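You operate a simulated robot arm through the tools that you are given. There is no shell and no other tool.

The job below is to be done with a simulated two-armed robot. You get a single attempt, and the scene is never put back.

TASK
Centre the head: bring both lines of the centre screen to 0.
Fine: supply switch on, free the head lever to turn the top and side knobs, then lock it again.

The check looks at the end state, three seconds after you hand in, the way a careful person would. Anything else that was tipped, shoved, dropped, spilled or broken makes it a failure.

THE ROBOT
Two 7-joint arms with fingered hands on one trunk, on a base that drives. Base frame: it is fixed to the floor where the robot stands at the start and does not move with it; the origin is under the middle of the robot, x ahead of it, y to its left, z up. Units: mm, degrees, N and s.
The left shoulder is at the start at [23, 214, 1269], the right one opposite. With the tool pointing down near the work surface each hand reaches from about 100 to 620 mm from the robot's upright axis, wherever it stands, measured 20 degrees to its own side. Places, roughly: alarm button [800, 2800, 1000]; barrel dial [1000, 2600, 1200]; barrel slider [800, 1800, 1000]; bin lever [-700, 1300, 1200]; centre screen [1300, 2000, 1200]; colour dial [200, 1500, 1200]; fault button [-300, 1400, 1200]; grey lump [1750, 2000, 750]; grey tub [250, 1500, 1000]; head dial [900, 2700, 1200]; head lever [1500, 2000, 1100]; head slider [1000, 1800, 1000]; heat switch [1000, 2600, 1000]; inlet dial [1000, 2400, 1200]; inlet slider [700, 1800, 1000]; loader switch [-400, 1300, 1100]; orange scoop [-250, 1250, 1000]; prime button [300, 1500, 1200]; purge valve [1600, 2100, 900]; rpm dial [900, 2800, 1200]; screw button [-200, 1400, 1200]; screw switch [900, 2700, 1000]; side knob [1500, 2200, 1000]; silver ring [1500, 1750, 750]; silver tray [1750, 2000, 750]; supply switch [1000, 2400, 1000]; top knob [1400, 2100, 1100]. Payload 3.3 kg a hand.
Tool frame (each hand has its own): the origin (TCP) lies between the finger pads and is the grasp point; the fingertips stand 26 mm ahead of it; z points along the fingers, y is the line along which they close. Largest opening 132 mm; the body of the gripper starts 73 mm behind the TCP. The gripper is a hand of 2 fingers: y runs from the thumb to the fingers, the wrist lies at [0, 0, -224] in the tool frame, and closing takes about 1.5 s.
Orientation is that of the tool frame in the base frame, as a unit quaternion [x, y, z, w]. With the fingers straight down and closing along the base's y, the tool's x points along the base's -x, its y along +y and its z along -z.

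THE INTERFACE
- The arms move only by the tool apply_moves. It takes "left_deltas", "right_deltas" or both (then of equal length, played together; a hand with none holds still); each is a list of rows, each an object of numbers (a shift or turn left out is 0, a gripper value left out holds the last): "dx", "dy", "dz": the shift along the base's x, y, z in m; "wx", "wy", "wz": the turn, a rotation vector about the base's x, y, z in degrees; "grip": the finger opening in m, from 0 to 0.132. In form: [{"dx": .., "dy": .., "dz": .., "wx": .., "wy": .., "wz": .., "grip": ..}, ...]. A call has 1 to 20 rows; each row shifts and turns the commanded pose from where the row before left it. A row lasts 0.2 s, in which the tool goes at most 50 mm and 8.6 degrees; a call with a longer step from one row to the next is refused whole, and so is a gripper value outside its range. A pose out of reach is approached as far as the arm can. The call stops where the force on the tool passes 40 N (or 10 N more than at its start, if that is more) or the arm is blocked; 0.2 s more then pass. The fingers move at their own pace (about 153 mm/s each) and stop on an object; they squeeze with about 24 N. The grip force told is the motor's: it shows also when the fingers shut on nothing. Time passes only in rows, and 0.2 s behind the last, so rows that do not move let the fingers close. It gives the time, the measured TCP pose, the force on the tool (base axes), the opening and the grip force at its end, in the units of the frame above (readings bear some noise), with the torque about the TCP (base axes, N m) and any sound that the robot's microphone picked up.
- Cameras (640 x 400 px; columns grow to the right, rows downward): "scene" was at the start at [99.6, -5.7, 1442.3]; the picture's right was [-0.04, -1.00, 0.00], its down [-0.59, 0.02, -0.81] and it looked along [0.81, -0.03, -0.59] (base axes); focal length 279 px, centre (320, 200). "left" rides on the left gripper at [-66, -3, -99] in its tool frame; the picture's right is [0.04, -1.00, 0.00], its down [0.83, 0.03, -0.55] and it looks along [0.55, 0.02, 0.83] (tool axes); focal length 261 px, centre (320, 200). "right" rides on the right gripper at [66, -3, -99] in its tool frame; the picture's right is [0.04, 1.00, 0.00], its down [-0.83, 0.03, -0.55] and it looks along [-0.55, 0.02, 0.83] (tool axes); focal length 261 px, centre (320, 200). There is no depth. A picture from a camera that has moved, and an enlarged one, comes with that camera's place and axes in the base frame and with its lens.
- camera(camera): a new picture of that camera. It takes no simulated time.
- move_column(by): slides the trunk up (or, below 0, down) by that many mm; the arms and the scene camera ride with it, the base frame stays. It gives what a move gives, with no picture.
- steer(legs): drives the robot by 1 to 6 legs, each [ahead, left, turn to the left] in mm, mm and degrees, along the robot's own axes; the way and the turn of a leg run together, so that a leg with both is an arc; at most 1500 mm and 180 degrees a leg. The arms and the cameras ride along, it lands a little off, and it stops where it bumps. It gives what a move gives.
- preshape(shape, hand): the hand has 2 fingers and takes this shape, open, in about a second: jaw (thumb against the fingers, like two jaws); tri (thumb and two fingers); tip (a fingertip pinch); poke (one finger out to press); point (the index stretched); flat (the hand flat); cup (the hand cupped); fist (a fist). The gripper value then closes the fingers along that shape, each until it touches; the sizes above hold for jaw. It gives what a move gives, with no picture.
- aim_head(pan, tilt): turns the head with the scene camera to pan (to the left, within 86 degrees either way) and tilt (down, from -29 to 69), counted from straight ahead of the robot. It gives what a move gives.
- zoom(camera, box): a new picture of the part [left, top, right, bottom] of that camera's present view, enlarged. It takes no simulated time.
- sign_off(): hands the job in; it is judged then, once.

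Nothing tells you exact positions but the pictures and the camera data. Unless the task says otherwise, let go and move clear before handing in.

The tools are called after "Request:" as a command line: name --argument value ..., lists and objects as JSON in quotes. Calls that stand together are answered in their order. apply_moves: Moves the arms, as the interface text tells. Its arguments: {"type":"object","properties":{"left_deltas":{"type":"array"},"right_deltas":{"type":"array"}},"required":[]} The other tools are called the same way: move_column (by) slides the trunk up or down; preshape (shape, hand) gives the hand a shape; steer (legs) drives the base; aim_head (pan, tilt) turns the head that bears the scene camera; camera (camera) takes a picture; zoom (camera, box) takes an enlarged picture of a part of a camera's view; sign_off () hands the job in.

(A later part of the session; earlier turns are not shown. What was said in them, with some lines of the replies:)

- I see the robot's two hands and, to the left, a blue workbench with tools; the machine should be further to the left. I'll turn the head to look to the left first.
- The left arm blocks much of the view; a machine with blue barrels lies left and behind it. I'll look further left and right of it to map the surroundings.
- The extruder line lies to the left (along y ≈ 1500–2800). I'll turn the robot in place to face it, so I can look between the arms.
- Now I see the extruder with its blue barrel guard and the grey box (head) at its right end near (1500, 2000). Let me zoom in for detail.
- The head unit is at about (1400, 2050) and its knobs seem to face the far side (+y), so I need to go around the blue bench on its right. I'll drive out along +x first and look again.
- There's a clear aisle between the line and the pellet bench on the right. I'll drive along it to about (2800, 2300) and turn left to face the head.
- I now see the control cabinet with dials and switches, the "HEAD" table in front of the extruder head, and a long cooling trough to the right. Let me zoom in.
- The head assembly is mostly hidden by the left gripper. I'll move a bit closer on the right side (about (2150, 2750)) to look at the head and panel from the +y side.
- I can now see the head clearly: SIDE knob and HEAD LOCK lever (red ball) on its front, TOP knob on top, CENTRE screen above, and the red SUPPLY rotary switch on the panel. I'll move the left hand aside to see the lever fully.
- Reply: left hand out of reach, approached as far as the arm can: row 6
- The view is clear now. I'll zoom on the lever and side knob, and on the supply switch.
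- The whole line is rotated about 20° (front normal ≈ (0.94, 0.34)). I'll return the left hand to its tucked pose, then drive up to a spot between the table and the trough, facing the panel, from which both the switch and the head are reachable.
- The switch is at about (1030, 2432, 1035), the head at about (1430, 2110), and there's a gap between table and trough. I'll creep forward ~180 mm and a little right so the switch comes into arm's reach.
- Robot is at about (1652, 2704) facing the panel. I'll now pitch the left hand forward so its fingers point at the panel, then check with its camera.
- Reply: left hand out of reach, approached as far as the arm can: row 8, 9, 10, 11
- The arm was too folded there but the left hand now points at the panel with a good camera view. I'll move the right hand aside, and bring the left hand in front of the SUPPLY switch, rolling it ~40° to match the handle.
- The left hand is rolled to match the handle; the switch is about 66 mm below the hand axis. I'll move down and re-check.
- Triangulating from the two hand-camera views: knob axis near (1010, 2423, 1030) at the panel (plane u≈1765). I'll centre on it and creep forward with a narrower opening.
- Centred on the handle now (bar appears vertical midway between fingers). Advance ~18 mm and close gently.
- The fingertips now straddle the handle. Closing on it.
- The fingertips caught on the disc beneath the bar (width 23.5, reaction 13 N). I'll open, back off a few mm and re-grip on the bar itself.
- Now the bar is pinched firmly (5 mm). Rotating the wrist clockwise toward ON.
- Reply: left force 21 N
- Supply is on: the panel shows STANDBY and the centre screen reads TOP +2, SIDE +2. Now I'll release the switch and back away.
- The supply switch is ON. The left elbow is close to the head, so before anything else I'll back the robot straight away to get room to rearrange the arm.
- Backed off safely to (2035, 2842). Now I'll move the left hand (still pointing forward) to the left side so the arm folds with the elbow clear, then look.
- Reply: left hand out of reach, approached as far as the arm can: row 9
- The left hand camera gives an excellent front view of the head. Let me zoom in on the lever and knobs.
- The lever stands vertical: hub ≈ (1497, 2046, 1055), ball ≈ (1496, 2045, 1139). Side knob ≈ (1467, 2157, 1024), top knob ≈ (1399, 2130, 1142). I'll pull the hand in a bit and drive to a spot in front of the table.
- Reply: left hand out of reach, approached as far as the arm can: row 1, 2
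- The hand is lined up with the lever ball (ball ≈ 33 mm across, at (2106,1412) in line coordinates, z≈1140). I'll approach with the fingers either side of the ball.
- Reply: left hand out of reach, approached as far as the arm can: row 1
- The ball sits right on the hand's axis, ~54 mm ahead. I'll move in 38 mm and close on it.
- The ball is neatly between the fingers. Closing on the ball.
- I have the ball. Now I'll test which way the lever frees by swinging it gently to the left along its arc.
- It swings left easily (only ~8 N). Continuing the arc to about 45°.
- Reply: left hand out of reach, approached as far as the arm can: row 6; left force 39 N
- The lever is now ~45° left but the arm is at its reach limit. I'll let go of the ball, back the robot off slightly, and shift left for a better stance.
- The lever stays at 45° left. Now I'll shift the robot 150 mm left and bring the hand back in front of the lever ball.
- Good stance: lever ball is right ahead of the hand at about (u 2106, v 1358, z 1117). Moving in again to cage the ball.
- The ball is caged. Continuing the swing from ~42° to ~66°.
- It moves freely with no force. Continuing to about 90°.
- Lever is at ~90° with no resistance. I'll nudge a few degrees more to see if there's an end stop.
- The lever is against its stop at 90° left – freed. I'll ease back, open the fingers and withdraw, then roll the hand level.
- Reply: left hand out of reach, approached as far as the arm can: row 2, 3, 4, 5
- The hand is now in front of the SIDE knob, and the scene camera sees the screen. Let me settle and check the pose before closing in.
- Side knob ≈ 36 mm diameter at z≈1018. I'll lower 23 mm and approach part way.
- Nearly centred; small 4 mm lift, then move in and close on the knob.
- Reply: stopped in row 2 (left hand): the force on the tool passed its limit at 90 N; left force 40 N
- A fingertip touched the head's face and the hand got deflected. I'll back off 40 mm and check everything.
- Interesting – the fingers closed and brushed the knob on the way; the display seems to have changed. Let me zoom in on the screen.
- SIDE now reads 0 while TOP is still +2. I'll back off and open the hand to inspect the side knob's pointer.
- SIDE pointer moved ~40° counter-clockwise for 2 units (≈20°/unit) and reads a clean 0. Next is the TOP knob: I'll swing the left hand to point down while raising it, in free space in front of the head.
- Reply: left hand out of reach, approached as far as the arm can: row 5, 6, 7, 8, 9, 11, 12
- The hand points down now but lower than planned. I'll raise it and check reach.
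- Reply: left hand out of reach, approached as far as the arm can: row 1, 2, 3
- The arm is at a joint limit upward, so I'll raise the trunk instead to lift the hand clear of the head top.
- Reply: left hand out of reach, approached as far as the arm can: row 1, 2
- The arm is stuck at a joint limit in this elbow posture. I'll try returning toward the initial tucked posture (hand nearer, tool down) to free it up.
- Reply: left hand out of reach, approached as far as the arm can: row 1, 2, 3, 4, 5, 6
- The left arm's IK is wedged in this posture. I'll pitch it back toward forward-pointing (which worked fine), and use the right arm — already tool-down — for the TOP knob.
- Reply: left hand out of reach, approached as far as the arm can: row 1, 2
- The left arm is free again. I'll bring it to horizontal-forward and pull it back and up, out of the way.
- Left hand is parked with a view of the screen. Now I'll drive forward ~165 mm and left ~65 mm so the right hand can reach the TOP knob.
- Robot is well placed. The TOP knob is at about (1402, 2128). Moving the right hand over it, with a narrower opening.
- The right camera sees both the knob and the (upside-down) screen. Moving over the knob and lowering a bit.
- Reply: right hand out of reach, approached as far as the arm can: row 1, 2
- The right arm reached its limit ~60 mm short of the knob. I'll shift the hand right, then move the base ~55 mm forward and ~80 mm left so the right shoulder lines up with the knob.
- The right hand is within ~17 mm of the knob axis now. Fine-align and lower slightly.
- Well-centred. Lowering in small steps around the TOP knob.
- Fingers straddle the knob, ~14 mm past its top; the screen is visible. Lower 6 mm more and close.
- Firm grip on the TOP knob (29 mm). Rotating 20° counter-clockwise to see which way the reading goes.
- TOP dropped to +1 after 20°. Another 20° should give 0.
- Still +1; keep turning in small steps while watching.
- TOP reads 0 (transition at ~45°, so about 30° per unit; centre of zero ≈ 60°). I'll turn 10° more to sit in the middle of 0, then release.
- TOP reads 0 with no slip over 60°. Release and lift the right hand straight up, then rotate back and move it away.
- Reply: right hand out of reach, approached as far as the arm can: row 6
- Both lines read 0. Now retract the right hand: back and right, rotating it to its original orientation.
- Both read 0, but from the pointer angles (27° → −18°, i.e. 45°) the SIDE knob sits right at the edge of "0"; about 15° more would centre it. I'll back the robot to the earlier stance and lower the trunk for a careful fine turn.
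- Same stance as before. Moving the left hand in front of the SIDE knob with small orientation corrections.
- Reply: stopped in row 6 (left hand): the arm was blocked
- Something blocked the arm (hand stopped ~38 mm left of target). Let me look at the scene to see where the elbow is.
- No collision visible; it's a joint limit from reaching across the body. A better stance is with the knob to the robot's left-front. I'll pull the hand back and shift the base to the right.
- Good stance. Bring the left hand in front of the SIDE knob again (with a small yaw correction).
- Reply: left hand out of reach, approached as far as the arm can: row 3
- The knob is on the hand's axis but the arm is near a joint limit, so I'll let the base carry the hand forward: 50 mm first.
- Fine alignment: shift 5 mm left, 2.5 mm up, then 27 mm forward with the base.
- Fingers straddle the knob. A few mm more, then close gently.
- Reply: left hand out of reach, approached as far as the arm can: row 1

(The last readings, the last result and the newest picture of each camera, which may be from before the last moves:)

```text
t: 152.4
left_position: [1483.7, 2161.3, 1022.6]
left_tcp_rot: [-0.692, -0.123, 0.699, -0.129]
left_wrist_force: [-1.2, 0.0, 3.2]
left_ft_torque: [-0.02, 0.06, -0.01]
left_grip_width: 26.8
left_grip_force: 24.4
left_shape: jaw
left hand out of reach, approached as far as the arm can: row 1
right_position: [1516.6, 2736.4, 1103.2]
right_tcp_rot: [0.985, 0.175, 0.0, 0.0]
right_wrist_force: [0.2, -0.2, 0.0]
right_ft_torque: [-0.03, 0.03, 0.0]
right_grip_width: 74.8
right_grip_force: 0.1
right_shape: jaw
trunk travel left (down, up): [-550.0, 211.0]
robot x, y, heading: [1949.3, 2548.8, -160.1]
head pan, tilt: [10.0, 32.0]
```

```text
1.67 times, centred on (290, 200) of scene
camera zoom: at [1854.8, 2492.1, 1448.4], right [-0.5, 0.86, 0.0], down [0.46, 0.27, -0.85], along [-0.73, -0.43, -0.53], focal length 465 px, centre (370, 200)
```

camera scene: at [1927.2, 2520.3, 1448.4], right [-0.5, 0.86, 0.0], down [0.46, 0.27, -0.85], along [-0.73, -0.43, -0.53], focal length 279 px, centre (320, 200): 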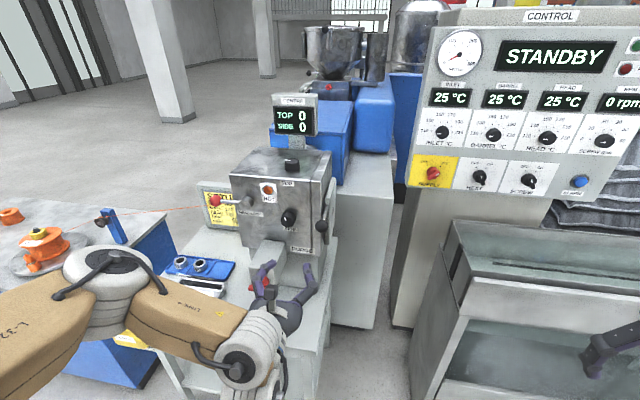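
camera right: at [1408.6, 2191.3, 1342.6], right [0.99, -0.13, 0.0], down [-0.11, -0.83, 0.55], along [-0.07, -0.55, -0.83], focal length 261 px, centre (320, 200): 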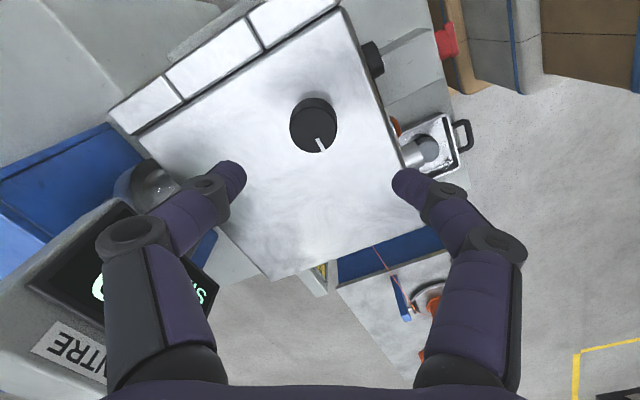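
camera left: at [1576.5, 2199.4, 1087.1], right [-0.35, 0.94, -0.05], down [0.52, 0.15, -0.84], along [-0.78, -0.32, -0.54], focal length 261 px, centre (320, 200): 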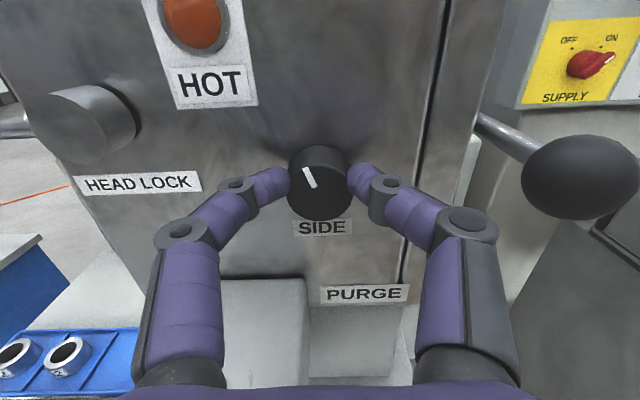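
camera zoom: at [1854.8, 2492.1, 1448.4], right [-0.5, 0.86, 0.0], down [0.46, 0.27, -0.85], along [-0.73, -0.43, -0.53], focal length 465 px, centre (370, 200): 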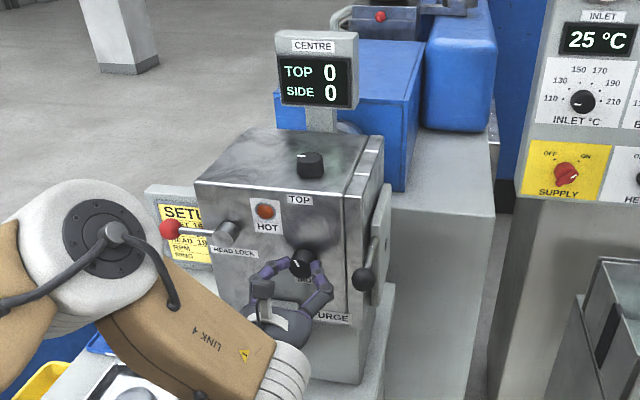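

Gripped the SIDE knob. Turn it 15° counter-clockwise in 5° steps.

Request:
apply_moves --left_deltas '[{"wx": 4.7, "wy": 1.71}, {"wx": 4.7, "wy": 1.71}, {}]'

Request:
zoom --camera "scene" --box '[220, 80, 360, 320]'

Request:
camera --camera "left"

```text
t: 153.2
left_position: [1483.1, 2160.3, 1022.6]
left_tcp_rot: [-0.679, -0.182, 0.708, -0.065]
left_wrist_force: [-1.0, -5.0, 5.3]
left_ft_torque: [-0.09, 0.11, 0.09]
left_grip_width: 26.4
left_grip_force: 23.6
left_shape: jaw
right_position: [1518.3, 2736.2, 1104.5]
right_tcp_rot: [0.985, 0.175, 0.0, 0.0]
right_wrist_force: [-0.7, -0.4, -0.5]
right_ft_torque: [-0.03, 0.02, -0.02]
right_grip_width: 74.4
right_grip_force: 0.0
right_shape: jaw
trunk travel left (down, up): [-550.0, 211.0]
robot x, y, heading: [1945.7, 2540.6, -159.7]
head pan, tilt: [10.0, 32.0]
```

```text
1.67 times, centred on (290, 200) of scene
camera zoom: at [1855.0, 2491.6, 1448.4], right [-0.5, 0.86, 0.0], down [0.46, 0.27, -0.85], along [-0.73, -0.43, -0.53], focal length 465 px, centre (370, 200)
```

zoom: 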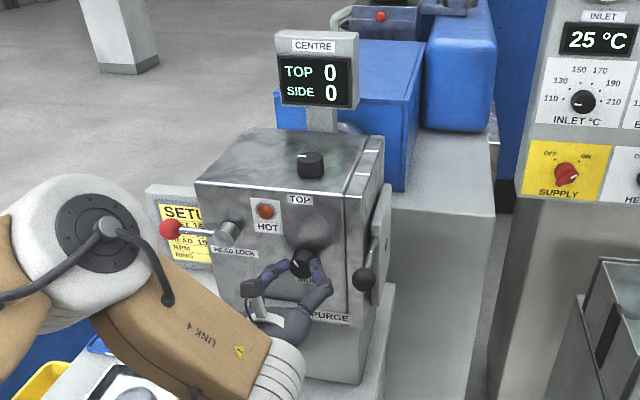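

```text
taken
camera left: at [1580.7, 2188.0, 1086.6], right [-0.35, 0.93, 0.13], down [0.47, 0.29, -0.83], along [-0.81, -0.23, -0.54], focal length 261 px, centre (320, 200)
```

left: 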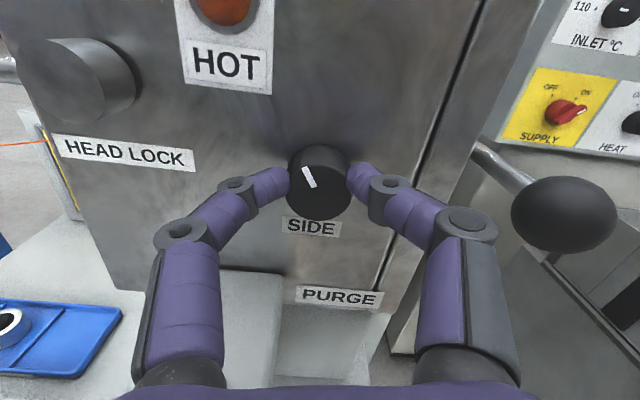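

Reading stays 0 while the knob turns with the hand. 5° more to centre, then release.

Request:
apply_moves --left_deltas '[{"wx": 4.7, "wy": 1.71}, {}, {"grip": 0.06}, {}, {}]'

Request:
camera --camera "left"

Request:
zoom --camera "scene" --box '[220, 80, 360, 320]'

```text
t: 154.4
left_position: [1484.5, 2161.5, 1021.5]
left_tcp_rot: [-0.671, -0.212, 0.709, -0.035]
left_wrist_force: [0.8, 0.2, -0.3]
left_ft_torque: [-0.02, 0.01, 0.01]
left_grip_width: 59.6
left_grip_force: 0.0
left_shape: jaw
right_position: [1517.3, 2735.0, 1104.3]
right_tcp_rot: [0.985, 0.175, 0.0, 0.0]
right_wrist_force: [-0.4, -0.5, 0.4]
right_ft_torque: [-0.02, 0.01, 0.0]
right_grip_width: 74.4
right_grip_force: 0.1
right_shape: jaw
trunk travel left (down, up): [-550.0, 211.0]
robot x, y, heading: [1950.0, 2543.6, -159.8]
head pan, tilt: [10.0, 32.0]
```

```text
taken
camera left: at [1582.1, 2183.5, 1085.1], right [-0.34, 0.92, 0.21], down [0.45, 0.36, -0.82], along [-0.83, -0.18, -0.53], focal length 261 px, centre (320, 200)
```

left: 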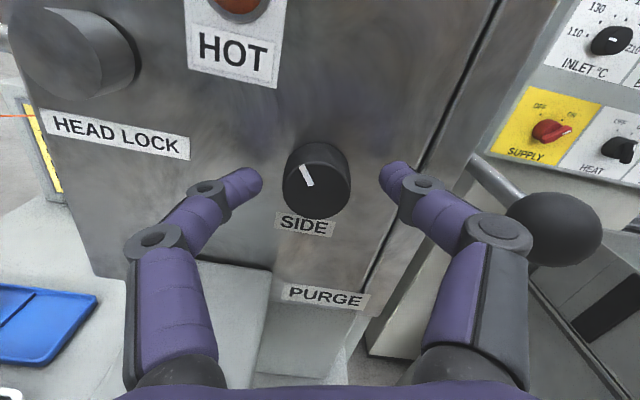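

```text
1.67 times, centred on (290, 200) of scene
camera zoom: at [1854.6, 2492.0, 1448.3], right [-0.5, 0.86, 0.0], down [0.46, 0.27, -0.85], along [-0.73, -0.43, -0.53], focal length 465 px, centre (370, 200)
```

zoom: 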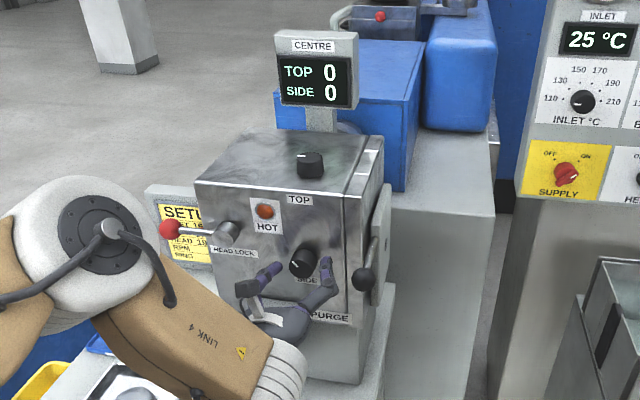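

Both lines read 0 with both knobs centred. Now to re-lock the lever: back off, shift left to the lever stance.

Request:
steer --legs '[[-130, 0, 0], [0, 214, 0]]'

Request:
aim_head --pan -3 --tilt 28

Request:
camera --camera "scene"

Request:
camera --camera "left"

```text
t: 157.0
left_position: [1681.0, 2004.6, 1021.7]
left_tcp_rot: [-0.671, -0.212, 0.71, -0.036]
left_wrist_force: [0.8, 0.8, -0.8]
left_ft_torque: [0.04, 0.01, -0.01]
left_grip_width: 59.5
left_grip_force: 0.2
left_shape: jaw
right_position: [1714.9, 2579.4, 1104.4]
right_tcp_rot: [0.984, 0.176, 0.0, -0.001]
right_wrist_force: [0.0, -0.7, 0.8]
right_ft_torque: [0.03, 0.0, 0.0]
right_grip_width: 74.4
right_grip_force: 0.1
right_shape: jaw
trunk travel left (down, up): [-550.0, 211.0]
robot x, y, heading: [2144.4, 2388.5, -160.0]
head pan, tilt: [10.0, 32.0]
```

```text
t: 157.7
left_position: [1680.5, 2004.9, 1022.1]
left_tcp_rot: [-0.671, -0.213, 0.71, -0.036]
left_wrist_force: [-0.5, 0.2, -0.5]
left_ft_torque: [-0.02, 0.01, 0.01]
left_grip_width: 59.8
left_grip_force: 0.0
left_shape: jaw
right_position: [1716.5, 2580.9, 1104.8]
right_tcp_rot: [0.985, 0.175, 0.0, 0.0]
right_wrist_force: [-0.1, -1.2, 0.3]
right_ft_torque: [-0.01, 0.03, -0.02]
right_grip_width: 74.4
right_grip_force: 0.1
right_shape: jaw
trunk travel left (down, up): [-550.0, 211.0]
robot x, y, heading: [2143.9, 2390.2, -159.9]
head pan, tilt: [-3.0, 28.0]
```

```text
taken
camera scene: at [2041.9, 2355.1, 1454.6], right [-0.3, 0.95, 0.0], down [0.45, 0.14, -0.88], along [-0.84, -0.26, -0.47], focal length 279 px, centre (320, 200)
```

scene: 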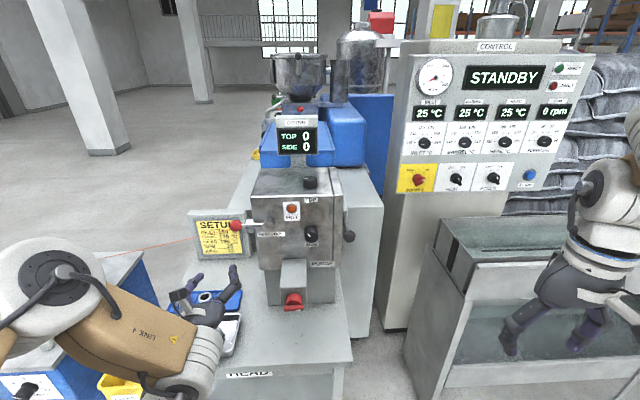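

```text
taken
camera left: at [1779.1, 2028.3, 1085.4], right [-0.34, 0.92, 0.21], down [0.45, 0.36, -0.82], along [-0.83, -0.18, -0.53], focal length 261 px, centre (320, 200)
```

left: 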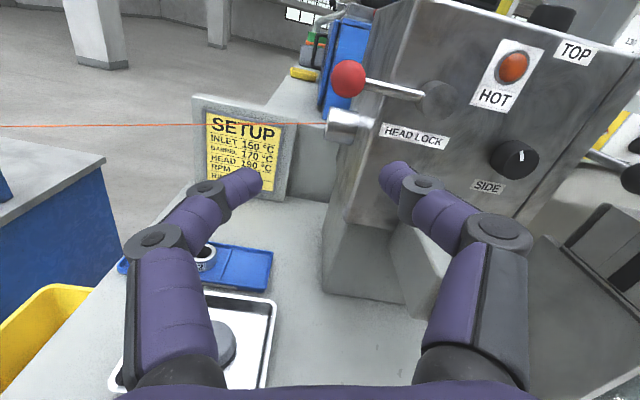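

The lever is horizontal-left as left. I'll roll the left hand to 90° and line it up with the ball.

Request:
apply_moves --left_deltas '[{"wx": 7.89, "wy": 2.87, "dx": -0.00647, "dy": -0.0001, "dz": 0.00344, "grip": 0.065}, {"wx": 7.89, "wy": 2.87, "dx": -0.00647, "dy": -0.0001, "dz": 0.00344}, {"wx": 7.89, "wy": 2.87, "dx": -0.00647, "dy": -0.0001, "dz": 0.00344}, {"wx": 7.89, "wy": 2.87, "dx": -0.00647, "dy": -0.0001, "dz": 0.00344}, {"wx": 7.89, "wy": 2.87, "dx": -0.00647, "dy": -0.0001, "dz": 0.00344}, {"wx": 7.89, "wy": 2.87, "dx": -0.00647, "dy": -0.0001, "dz": 0.00344}, {"wx": 7.89, "wy": 2.87, "dx": -0.00647, "dy": -0.0001, "dz": 0.00344}, {"wx": 7.89, "wy": 2.87, "dx": -0.00647, "dy": -0.0001, "dz": 0.00344}, {"wx": 7.89, "wy": 2.87, "dx": -0.00647, "dy": -0.0001, "dz": 0.00344}, {}]'

Request:
camera --camera "left"

Request:
zoom --camera "scene" --box '[150, 150, 370, 320]'

```text
t: 159.9
left_position: [1632.8, 2010.4, 1102.4]
left_tcp_rot: [0.4, 0.586, -0.579, -0.401]
left_wrist_force: [0.4, 0.2, -0.1]
left_ft_torque: [0.02, 0.02, 0.0]
left_grip_width: 64.5
left_grip_force: 0.0
left_shape: jaw
left hand out of reach, approached as far as the arm can: row 1, 2, 3, 4, 5, 6, 7, 9
right_position: [1713.0, 2581.6, 1104.3]
right_tcp_rot: [0.985, 0.175, 0.0, -0.001]
right_wrist_force: [0.0, 0.1, 0.0]
right_ft_torque: [0.02, 0.02, -0.03]
right_grip_width: 74.7
right_grip_force: 0.1
right_shape: jaw
trunk travel left (down, up): [-550.0, 211.0]
robot x, y, heading: [2146.6, 2386.8, -159.9]
head pan, tilt: [-3.0, 28.0]
```

```text
taken
camera left: at [1749.2, 1985.6, 1104.9], right [-0.02, 0.03, 1.0], down [0.22, 0.98, -0.02], along [-0.98, 0.22, -0.03], focal length 261 px, centre (320, 200)
```

left: 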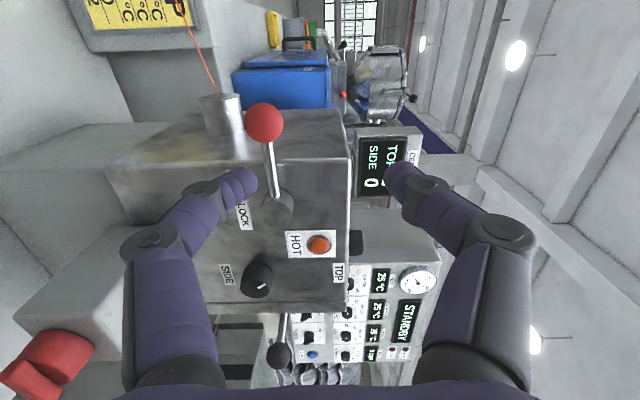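

```text
2.35 times, centred on (260, 235) of scene
camera zoom: at [2041.8, 2355.3, 1454.6], right [-0.3, 0.96, 0.0], down [0.45, 0.14, -0.88], along [-0.84, -0.26, -0.47], focal length 656 px, centre (461, 118)
```

zoom: 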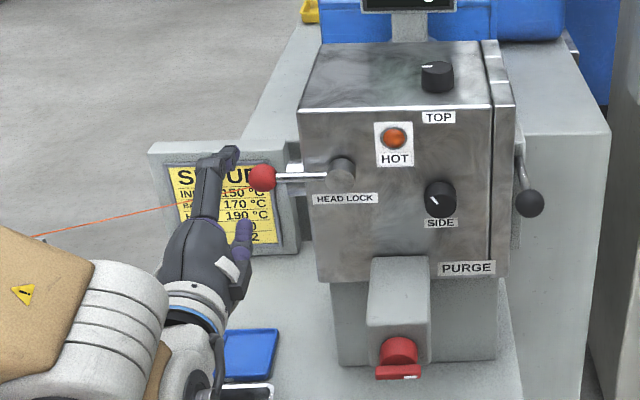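

The hand is rolled; the ball is ~47 mm below the hand axis. Lower, then advance.

Request:
apply_moves --left_deltas '[{"dz": -0.0235}, {"dz": -0.0235}, {"dx": -0.0235, "dy": -0.0085}, {"dx": -0.0235, "dy": -0.0085}, {}]'

Request:
camera --camera "left"

```text
t: 161.1
left_position: [1581.5, 2010.5, 1072.6]
left_tcp_rot: [0.414, 0.597, -0.559, -0.4]
left_wrist_force: [-0.4, -0.7, 0.1]
left_ft_torque: [0.02, 0.0, 0.01]
left_grip_width: 64.6
left_grip_force: 0.0
left_shape: jaw
left hand out of reach, approached as far as the arm can: row 1, 2
right_position: [1714.1, 2581.7, 1104.4]
right_tcp_rot: [0.984, 0.176, 0.0, 0.0]
right_wrist_force: [0.1, 0.7, 0.2]
right_ft_torque: [0.02, 0.02, 0.08]
right_grip_width: 74.5
right_grip_force: 0.1
right_shape: jaw
trunk travel left (down, up): [-550.0, 211.0]
robot x, y, heading: [2141.1, 2389.7, -159.8]
head pan, tilt: [-3.0, 28.0]
```

```text
taken
camera left: at [1696.8, 1982.3, 1080.1], right [-0.06, 0.01, 1.0], down [0.24, 0.97, 0.01], along [-0.97, 0.24, -0.06], focal length 261 px, centre (320, 200)
```

left: 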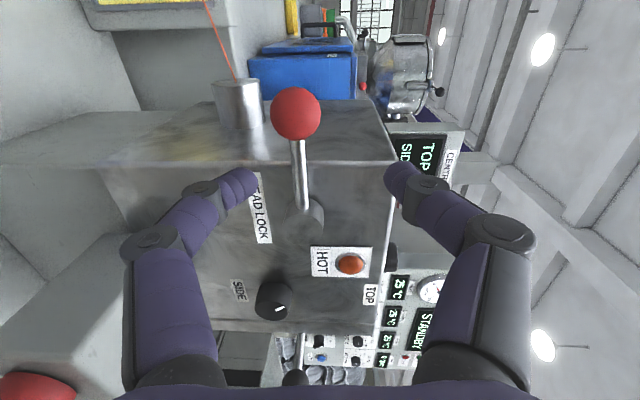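

Closer. Correct 16 mm left and 17 mm down before engaging.

Request:
apply_moves --left_deltas '[{"dx": 0.0055, "dy": -0.015, "dz": -0.008}, {"dz": -0.009}, {}]'

Request:
camera --camera "left"

```text
t: 161.9
left_position: [1587.0, 1993.8, 1055.5]
left_tcp_rot: [0.414, 0.597, -0.559, -0.4]
left_wrist_force: [-0.4, 0.3, -0.1]
left_ft_torque: [0.03, 0.0, -0.01]
left_grip_width: 64.4
left_grip_force: 0.0
left_shape: jaw
right_position: [1715.1, 2580.9, 1103.2]
right_tcp_rot: [0.985, 0.175, 0.0, 0.0]
right_wrist_force: [0.3, -0.4, -0.9]
right_ft_torque: [0.0, 0.0, 0.02]
right_grip_width: 74.4
right_grip_force: 0.1
right_shape: jaw
trunk travel left (down, up): [-550.0, 211.0]
robot x, y, heading: [2144.4, 2389.8, -159.9]
head pan, tilt: [-3.0, 28.0]
```

```text
taken
camera left: at [1701.6, 1966.6, 1062.8], right [-0.06, 0.01, 1.0], down [0.24, 0.97, 0.01], along [-0.97, 0.24, -0.06], focal length 261 px, centre (320, 200)
```

left: 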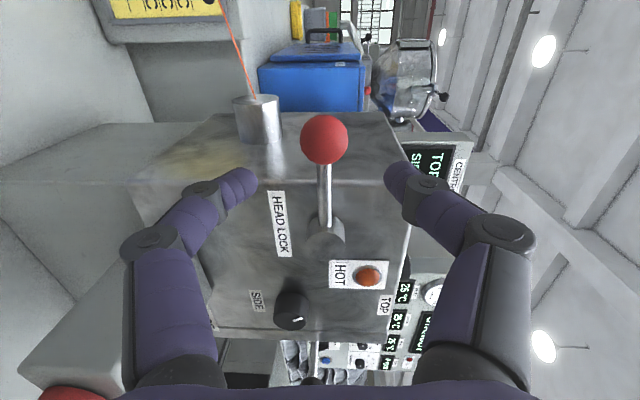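

Ball is aligned. Advance 51 mm to cage it.

Request:
apply_moves --left_deltas '[{"dx": -0.016, "dy": -0.0058}, {"dx": -0.016, "dy": -0.0058}, {"dx": -0.016, "dy": -0.0058}, {}, {"grip": 0.042}, {}]'

Request:
camera --camera "left"

Request:
zoom --camera "scene" --box '[150, 150, 370, 320]'

```text
t: 163.3
left_position: [1537.5, 1978.1, 1056.1]
left_tcp_rot: [0.414, 0.598, -0.559, -0.4]
left_wrist_force: [1.0, 0.0, -0.1]
left_ft_torque: [-0.01, -0.04, 0.03]
left_grip_width: 42.4
left_grip_force: 0.1
left_shape: jaw
right_position: [1714.8, 2580.3, 1103.7]
right_tcp_rot: [0.985, 0.174, 0.0, 0.0]
right_wrist_force: [0.0, -1.5, -0.5]
right_ft_torque: [-0.03, 0.02, -0.02]
right_grip_width: 74.7
right_grip_force: 0.1
right_shape: jaw
trunk travel left (down, up): [-550.0, 211.0]
robot x, y, heading: [2142.4, 2386.0, -159.7]
head pan, tilt: [-3.0, 28.0]
```

```text
taken
camera left: at [1652.8, 1950.3, 1064.0], right [-0.06, 0.01, 1.0], down [0.24, 0.97, 0.01], along [-0.97, 0.24, -0.06], focal length 261 px, centre (320, 200)
```

left: 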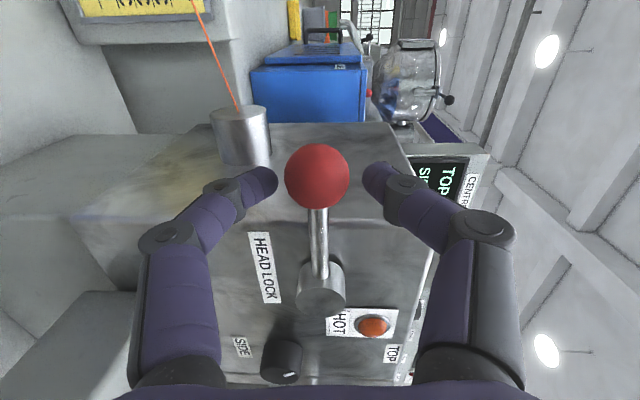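

```text
2.35 times, centred on (260, 235) of scene
camera zoom: at [2042.0, 2355.0, 1454.7], right [-0.3, 0.96, 0.0], down [0.45, 0.14, -0.88], along [-0.84, -0.26, -0.47], focal length 656 px, centre (461, 118)
```

zoom: 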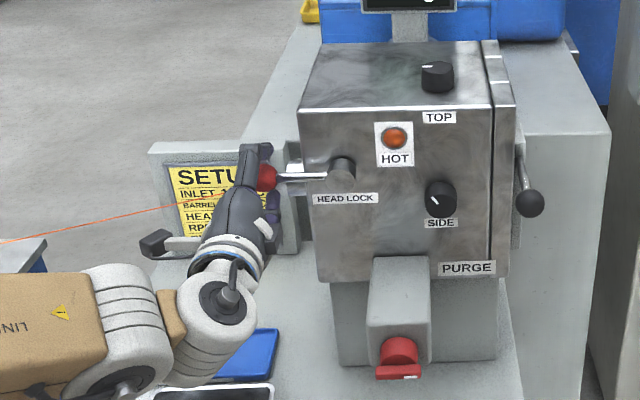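

The ball is caged. Swinging the lever back up: first 90° → 60°.

Request:
apply_moves --left_deltas '[{"dx": -0.00016, "dy": 0.00045, "dz": 0.00909, "wx": -5.64, "wy": -2.05}, {"dx": -0.00049, "dy": 0.00134, "dz": 0.009, "wx": -5.64, "wy": -2.05}, {"dx": -0.0008, "dy": 0.00221, "dz": 0.0088, "wx": -5.64, "wy": -2.05}, {"dx": -0.00112, "dy": 0.00307, "dz": 0.0085, "wx": -5.64, "wy": -2.05}, {"dx": -0.00141, "dy": 0.00388, "dz": 0.00812, "wx": -5.64, "wy": -2.05}, {}]'

Request:
camera --camera "left"

Request:
zoom --camera "scene" --box '[150, 110, 370, 280]'

```text
t: 164.7
left_position: [1533.6, 1988.1, 1096.9]
left_tcp_rot: [-0.547, -0.474, 0.648, 0.234]
left_wrist_force: [0.3, 0.4, -1.8]
left_ft_torque: [0.06, -0.02, 0.0]
left_grip_width: 44.4
left_grip_force: 0.1
left_shape: jaw
right_position: [1714.7, 2581.1, 1103.6]
right_tcp_rot: [0.984, 0.176, 0.0, -0.001]
right_wrist_force: [-0.9, -0.4, 0.3]
right_ft_torque: [0.03, -0.04, 0.02]
right_grip_width: 74.8
right_grip_force: 0.1
right_shape: jaw
trunk travel left (down, up): [-550.0, 211.0]
robot x, y, heading: [2144.1, 2390.7, -159.5]
head pan, tilt: [-3.0, 28.0]
```

```text
taken
camera left: at [1644.8, 1972.0, 1137.6], right [-0.23, 0.47, 0.85], down [0.28, 0.87, -0.41], along [-0.93, 0.14, -0.33], focal length 261 px, centre (320, 200)
```

left: 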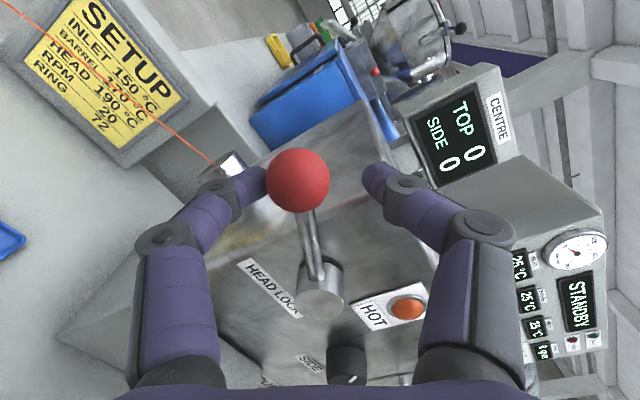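

```text
2.35 times, centred on (260, 195) of scene
camera zoom: at [2041.8, 2354.8, 1454.6], right [-0.3, 0.96, 0.0], down [0.45, 0.14, -0.88], along [-0.84, -0.26, -0.47], focal length 656 px, centre (461, 212)
```

zoom: 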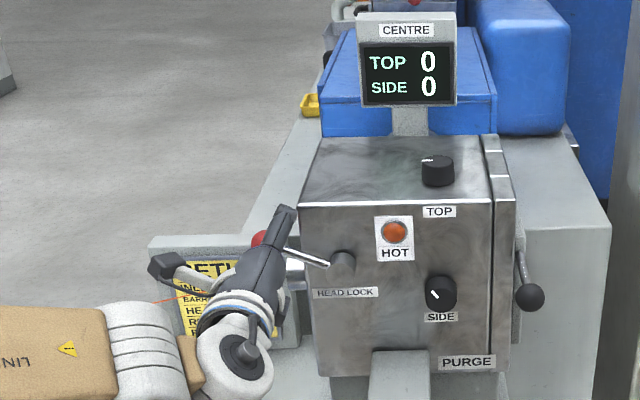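

Moving well. Continue 60° → 30°.

Request:
apply_moves --left_deltas '[{"dx": -0.0017, "dy": 0.00466, "dz": 0.00764, "wx": -5.64, "wy": -2.05}, {"dx": -0.00196, "dy": 0.00538, "dz": 0.00707, "wx": -5.64, "wy": -2.05}, {"dx": -0.0022, "dy": 0.00605, "dz": 0.00644, "wx": -5.64, "wy": -2.05}, {"dx": -0.00242, "dy": 0.00664, "dz": 0.00573, "wx": -5.64, "wy": -2.05}, {"dx": -0.00261, "dy": 0.00718, "dz": 0.00496, "wx": -5.64, "wy": -2.05}, {}]'

Request:
camera --camera "left"

Request:
zoom --camera "scene" --box '[150, 110, 370, 280]'

```text
t: 166.1
left_position: [1523.0, 2018.0, 1132.1]
left_tcp_rot: [-0.643, -0.321, 0.694, 0.05]
left_wrist_force: [-0.7, -1.3, -2.1]
left_ft_torque: [-0.02, 0.01, 0.0]
left_grip_width: 43.7
left_grip_force: 0.1
left_shape: jaw
right_position: [1714.8, 2579.5, 1105.1]
right_tcp_rot: [0.985, 0.175, 0.0, 0.0]
right_wrist_force: [-0.5, 0.0, -0.7]
right_ft_torque: [0.0, -0.01, -0.01]
right_grip_width: 74.3
right_grip_force: 0.0
right_shape: jaw
trunk travel left (down, up): [-550.0, 211.0]
robot x, y, heading: [2143.2, 2390.7, -159.7]
head pan, tilt: [-3.0, 28.0]
```

```text
taken
camera left: at [1624.6, 2027.3, 1191.7], right [-0.35, 0.81, 0.48], down [0.38, 0.59, -0.71], along [-0.86, -0.07, -0.51], focal length 261 px, centre (320, 200)
```

left: 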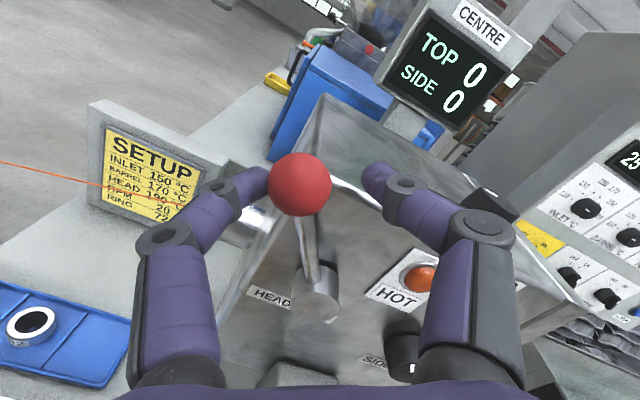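

```text
2.35 times, centred on (260, 195) of scene
camera zoom: at [2041.8, 2354.4, 1454.6], right [-0.3, 0.96, 0.0], down [0.45, 0.14, -0.88], along [-0.84, -0.26, -0.47], focal length 656 px, centre (461, 212)
```

zoom: 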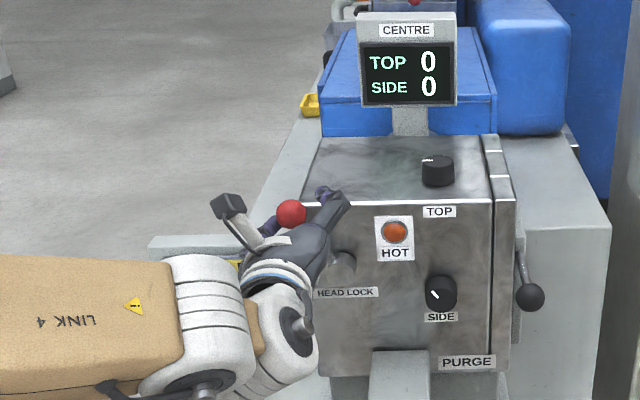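

Continue 30° → 0° (upright, locked).

Request:
apply_moves --left_deltas '[{"dx": -0.00278, "dy": 0.00763, "dz": 0.00413, "wx": -5.64, "wy": -2.05}, {"dx": -0.00291, "dy": 0.00799, "dz": 0.00327, "wx": -5.64, "wy": -2.05}, {"dx": -0.00301, "dy": 0.00827, "dz": 0.00235, "wx": -5.64, "wy": -2.05}, {"dx": -0.00308, "dy": 0.00846, "dz": 0.00143, "wx": -5.64, "wy": -2.05}, {"dx": -0.00311, "dy": 0.00854, "dz": 0.00048, "wx": -5.64, "wy": -2.05}, {}]'

Request:
camera --camera "left"

Request:
zoom --camera "scene" --box '[150, 110, 370, 280]'

```text
t: 167.5
left_position: [1507.7, 2058.9, 1143.1]
left_tcp_rot: [0.694, 0.147, -0.692, 0.137]
left_wrist_force: [-0.5, -1.3, -0.1]
left_ft_torque: [0.03, -0.02, 0.01]
left_grip_width: 43.7
left_grip_force: 0.0
left_shape: jaw
right_position: [1714.4, 2581.1, 1103.4]
right_tcp_rot: [0.984, 0.176, 0.0, 0.0]
right_wrist_force: [1.0, 0.5, 0.8]
right_ft_torque: [0.04, 0.04, 0.0]
right_grip_width: 74.5
right_grip_force: 0.0
right_shape: jaw
trunk travel left (down, up): [-550.0, 211.0]
robot x, y, heading: [2142.5, 2385.2, -159.9]
head pan, tilt: [-3.0, 28.0]
```

```text
taken
camera left: at [1598.6, 2100.6, 1209.0], right [-0.39, 0.92, -0.03], down [0.52, 0.2, -0.83], along [-0.76, -0.34, -0.56], focal length 261 px, centre (320, 200)
```

left: 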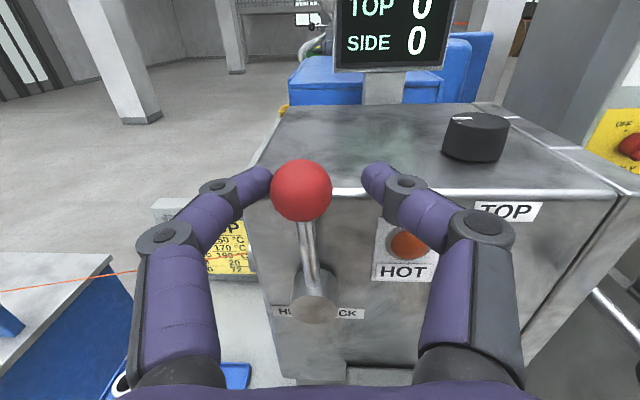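

```text
2.35 times, centred on (260, 195) of scene
camera zoom: at [2041.9, 2354.6, 1454.6], right [-0.3, 0.96, 0.0], down [0.45, 0.14, -0.88], along [-0.84, -0.26, -0.47], focal length 656 px, centre (461, 212)
```

zoom: 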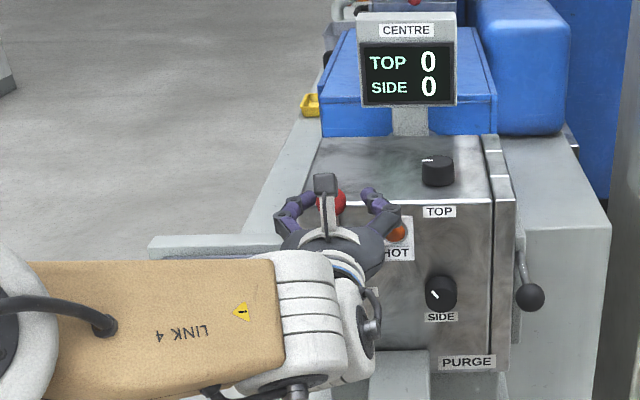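

Nearly upright; the left finger still needs to push it the last few degrees to its stop. Nudge right in small steps.

Request:
apply_moves --left_deltas '[{"dx": -0.0012, "dy": 0.0033}, {"dx": -0.0012, "dy": 0.0033}, {"dx": -0.0012, "dy": 0.0033}, {}]'

Request:
camera --camera "left"

```text
t: 168.5
left_position: [1504.7, 2068.5, 1143.5]
left_tcp_rot: [0.694, 0.148, -0.692, 0.136]
left_wrist_force: [1.8, -3.7, 2.0]
left_ft_torque: [-0.05, -0.02, 0.1]
left_grip_width: 48.6
left_grip_force: 0.1
left_shape: jaw
right_position: [1714.4, 2578.9, 1104.6]
right_tcp_rot: [0.984, 0.176, 0.0, 0.0]
right_wrist_force: [-0.5, -0.2, -0.4]
right_ft_torque: [0.0, 0.0, -0.01]
right_grip_width: 74.6
right_grip_force: 0.0
right_shape: jaw
trunk travel left (down, up): [-550.0, 211.0]
robot x, y, heading: [2144.9, 2391.0, -160.0]
head pan, tilt: [-3.0, 28.0]
```

```text
taken
camera left: at [1594.8, 2109.2, 1208.7], right [-0.39, 0.92, -0.03], down [0.52, 0.2, -0.83], along [-0.76, -0.34, -0.56], focal length 261 px, centre (320, 200)
```

left: 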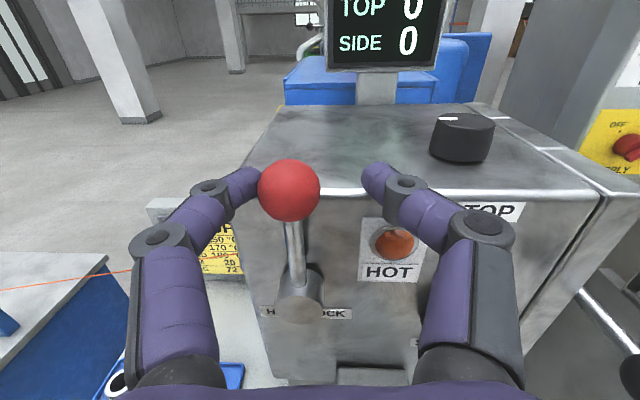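

The ball isn't moving further (finger yields 4 mm), so it seems at the stop. To be sure, I'll re-centre, grip the ball, and press it right with a firmer push.

Request:
apply_moves --left_deltas '[{"dx": 0.0048, "dy": -0.0132}, {"grip": 0.03}, {"grip": 0.02}, {}, {}, {"dx": -0.001, "dy": 0.0028}, {"dx": -0.001, "dy": 0.0028}, {}]'

Request:
camera --camera "left"

Request:
zoom --camera "scene" --box '[150, 110, 370, 280]'

```text
t: 170.3
left_position: [1506.6, 2057.7, 1143.2]
left_tcp_rot: [0.693, 0.149, -0.692, 0.138]
left_wrist_force: [-3.7, -14.4, 3.1]
left_ft_torque: [-0.06, 0.03, 0.19]
left_grip_width: 22.3
left_grip_force: 23.9
left_shape: jaw
right_position: [1714.1, 2580.2, 1104.9]
right_tcp_rot: [0.984, 0.176, 0.001, -0.001]
right_wrist_force: [-0.1, 0.6, 0.3]
right_ft_torque: [-0.01, 0.0, -0.01]
right_grip_width: 74.6
right_grip_force: 0.0
right_shape: jaw
trunk travel left (down, up): [-550.0, 211.0]
robot x, y, heading: [2138.2, 2388.5, -159.8]
head pan, tilt: [-3.0, 28.0]
```

```text
taken
camera left: at [1596.8, 2099.5, 1208.4], right [-0.4, 0.92, -0.03], down [0.52, 0.2, -0.83], along [-0.76, -0.34, -0.56], focal length 261 px, centre (320, 200)
```

left: 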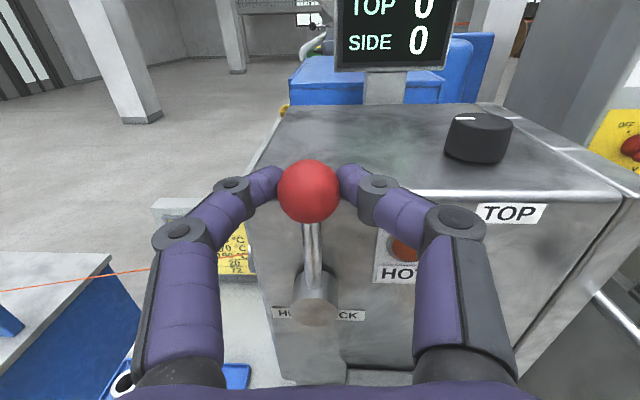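

```text
2.35 times, centred on (260, 195) of scene
camera zoom: at [2041.7, 2352.5, 1454.6], right [-0.3, 0.96, 0.0], down [0.45, 0.14, -0.88], along [-0.84, -0.26, -0.47], focal length 656 px, centre (461, 212)
```

zoom: 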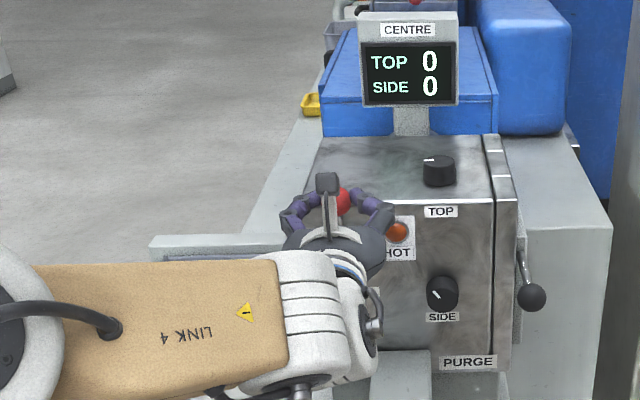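

The ball resists with ~15 N – it's firmly against its upright stop, so the head is locked. Release and back away.

Request:
apply_moves --left_deltas '[{"dx": 0.001, "dy": -0.0028}, {"grip": 0.07}, {}, {}, {"dx": 0.0235, "dy": 0.0085}, {"dx": 0.0376, "dy": 0.0137}, {}]'

Request:
steer --legs '[[-250, 0, 0]]'

Request:
aim_head --pan -3 --tilt 22

Request:
camera --camera "scene"

Request:
camera --camera "left"

```text
t: 171.9
left_position: [1569.2, 2081.9, 1144.3]
left_tcp_rot: [0.694, 0.147, -0.692, 0.136]
left_wrist_force: [-0.3, 0.9, 0.2]
left_ft_torque: [-0.01, 0.03, -0.03]
left_grip_width: 69.3
left_grip_force: 0.1
left_shape: jaw
right_position: [1714.3, 2581.1, 1103.0]
right_tcp_rot: [0.985, 0.175, 0.001, 0.0]
right_wrist_force: [-0.4, 0.3, -0.1]
right_ft_torque: [0.03, -0.04, -0.03]
right_grip_width: 74.6
right_grip_force: 0.0
right_shape: jaw
trunk travel left (down, up): [-550.0, 211.0]
robot x, y, heading: [2144.4, 2389.3, -159.8]
head pan, tilt: [-3.0, 28.0]
```

```text
t: 173.7
left_position: [1802.8, 2167.6, 1144.6]
left_tcp_rot: [0.693, 0.147, -0.692, 0.136]
left_wrist_force: [0.7, 0.1, 0.1]
left_ft_torque: [0.01, -0.04, 0.01]
left_grip_width: 69.5
left_grip_force: 0.1
left_shape: jaw
right_position: [1949.5, 2667.3, 1105.1]
right_tcp_rot: [0.985, 0.175, 0.0, 0.0]
right_wrist_force: [0.4, -0.5, 0.7]
right_ft_torque: [0.0, 0.03, -0.01]
right_grip_width: 74.7
right_grip_force: 0.1
right_shape: jaw
trunk travel left (down, up): [-550.0, 211.0]
robot x, y, heading: [2374.4, 2474.9, -159.6]
head pan, tilt: [-3.0, 28.0]
```

```text
t: 174.4
left_position: [1801.9, 2168.3, 1143.7]
left_tcp_rot: [0.694, 0.148, -0.691, 0.136]
left_wrist_force: [0.2, 0.8, -0.6]
left_ft_torque: [0.01, 0.03, 0.02]
left_grip_width: 69.3
left_grip_force: 0.1
left_shape: jaw
right_position: [1947.3, 2666.9, 1105.6]
right_tcp_rot: [0.985, 0.175, 0.0, 0.001]
right_wrist_force: [-0.3, -0.8, -0.2]
right_ft_torque: [-0.02, 0.02, 0.04]
right_grip_width: 74.5
right_grip_force: 0.1
right_shape: jaw
trunk travel left (down, up): [-550.0, 211.0]
robot x, y, heading: [2376.1, 2477.7, -160.2]
head pan, tilt: [-3.0, 22.0]
```

```text
taken
camera scene: at [2273.7, 2440.5, 1464.2], right [-0.3, 0.95, 0.0], down [0.36, 0.11, -0.93], along [-0.89, -0.27, -0.38], focal length 279 px, centre (320, 200)
```

scene: 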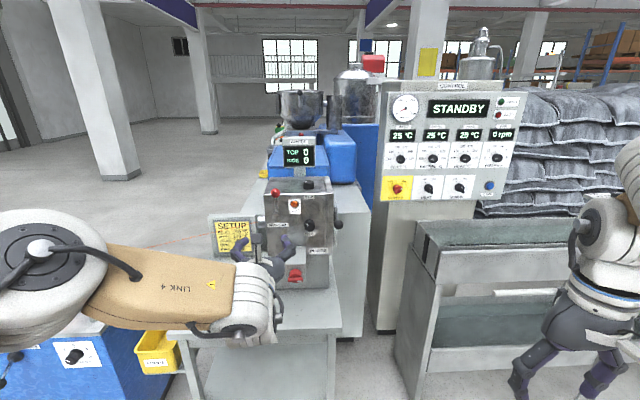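

```text
taken
camera left: at [1892.5, 2208.2, 1209.5], right [-0.39, 0.92, -0.03], down [0.52, 0.2, -0.83], along [-0.76, -0.34, -0.56], focal length 261 px, centre (320, 200)
```

left: 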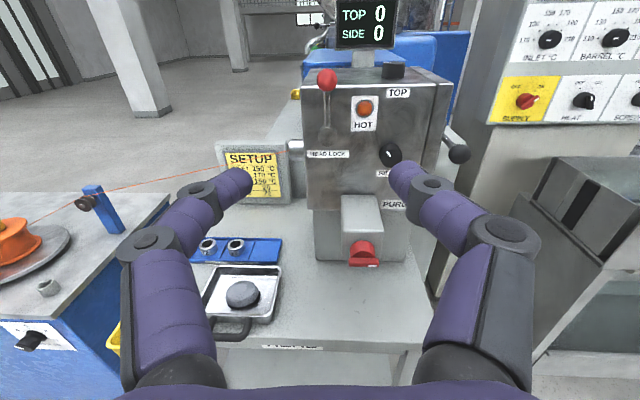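

Request:
zoom --camera "left" --box '[290, 0, 480, 120]'

Request:
zoom --camera "scene" --box '[240, 80, 540, 300]'

```text
3.33 times, centred on (385, 60) of left
camera zoom: at [1892.5, 2208.2, 1209.5], right [-0.39, 0.92, -0.03], down [0.52, 0.2, -0.83], along [-0.76, -0.34, -0.56], focal length 869 px, centre (103, 667)
```

zoom: 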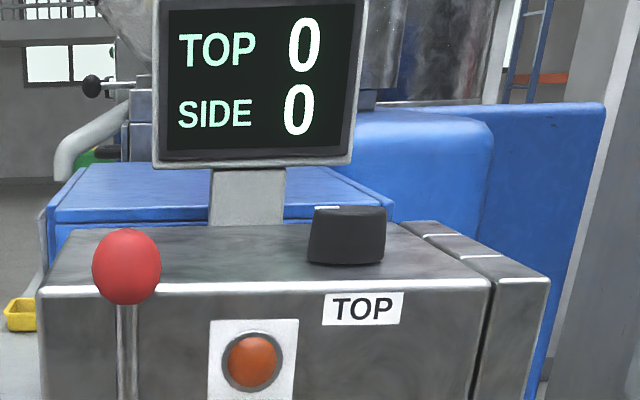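

```text
1.82 times, centred on (390, 190) of scene
camera zoom: at [2273.7, 2440.5, 1464.2], right [-0.3, 0.95, 0.0], down [0.36, 0.11, -0.93], along [-0.89, -0.27, -0.38], focal length 507 px, centre (193, 218)
```

zoom: 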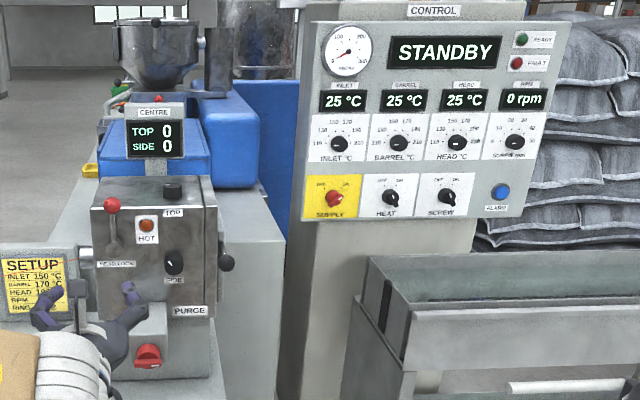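

The screen reads TOP 0 and SIDE 0, the supply switch is on, the lever is upright against its stop, and both hands are clear. Nothing else in view looks disturbed, so I'm handing in.

Request:
sign_off

```text
The job is handed in.
```

The head is centred: both lines of the centre screen, TOP and SIDE, read 0, and I've handed the job in. I haven't seen the result of the check.

- **Supply:** the supply switch is on and the control panel shows STANDBY.
- **Knobs:** each was turned about 60° counter-clockwise, from +2 to roughly the middle of the 0 range.
- **Lever:** swung left to free the head, then returned upright. It pushed back with about 15 N at its stop, so I take the head as locked. I didn't try turning a knob afterwards to confirm.

While lining up on the SIDE knob, the left hand bumped the machine once, and the reading was 90 N when the move stopped. As the fingers then closed they turned the knob to 0. I later re-gripped it and turned it further to centre it. I saw no damage, and nothing else looked moved.

Both hands are open and clear of the machine.
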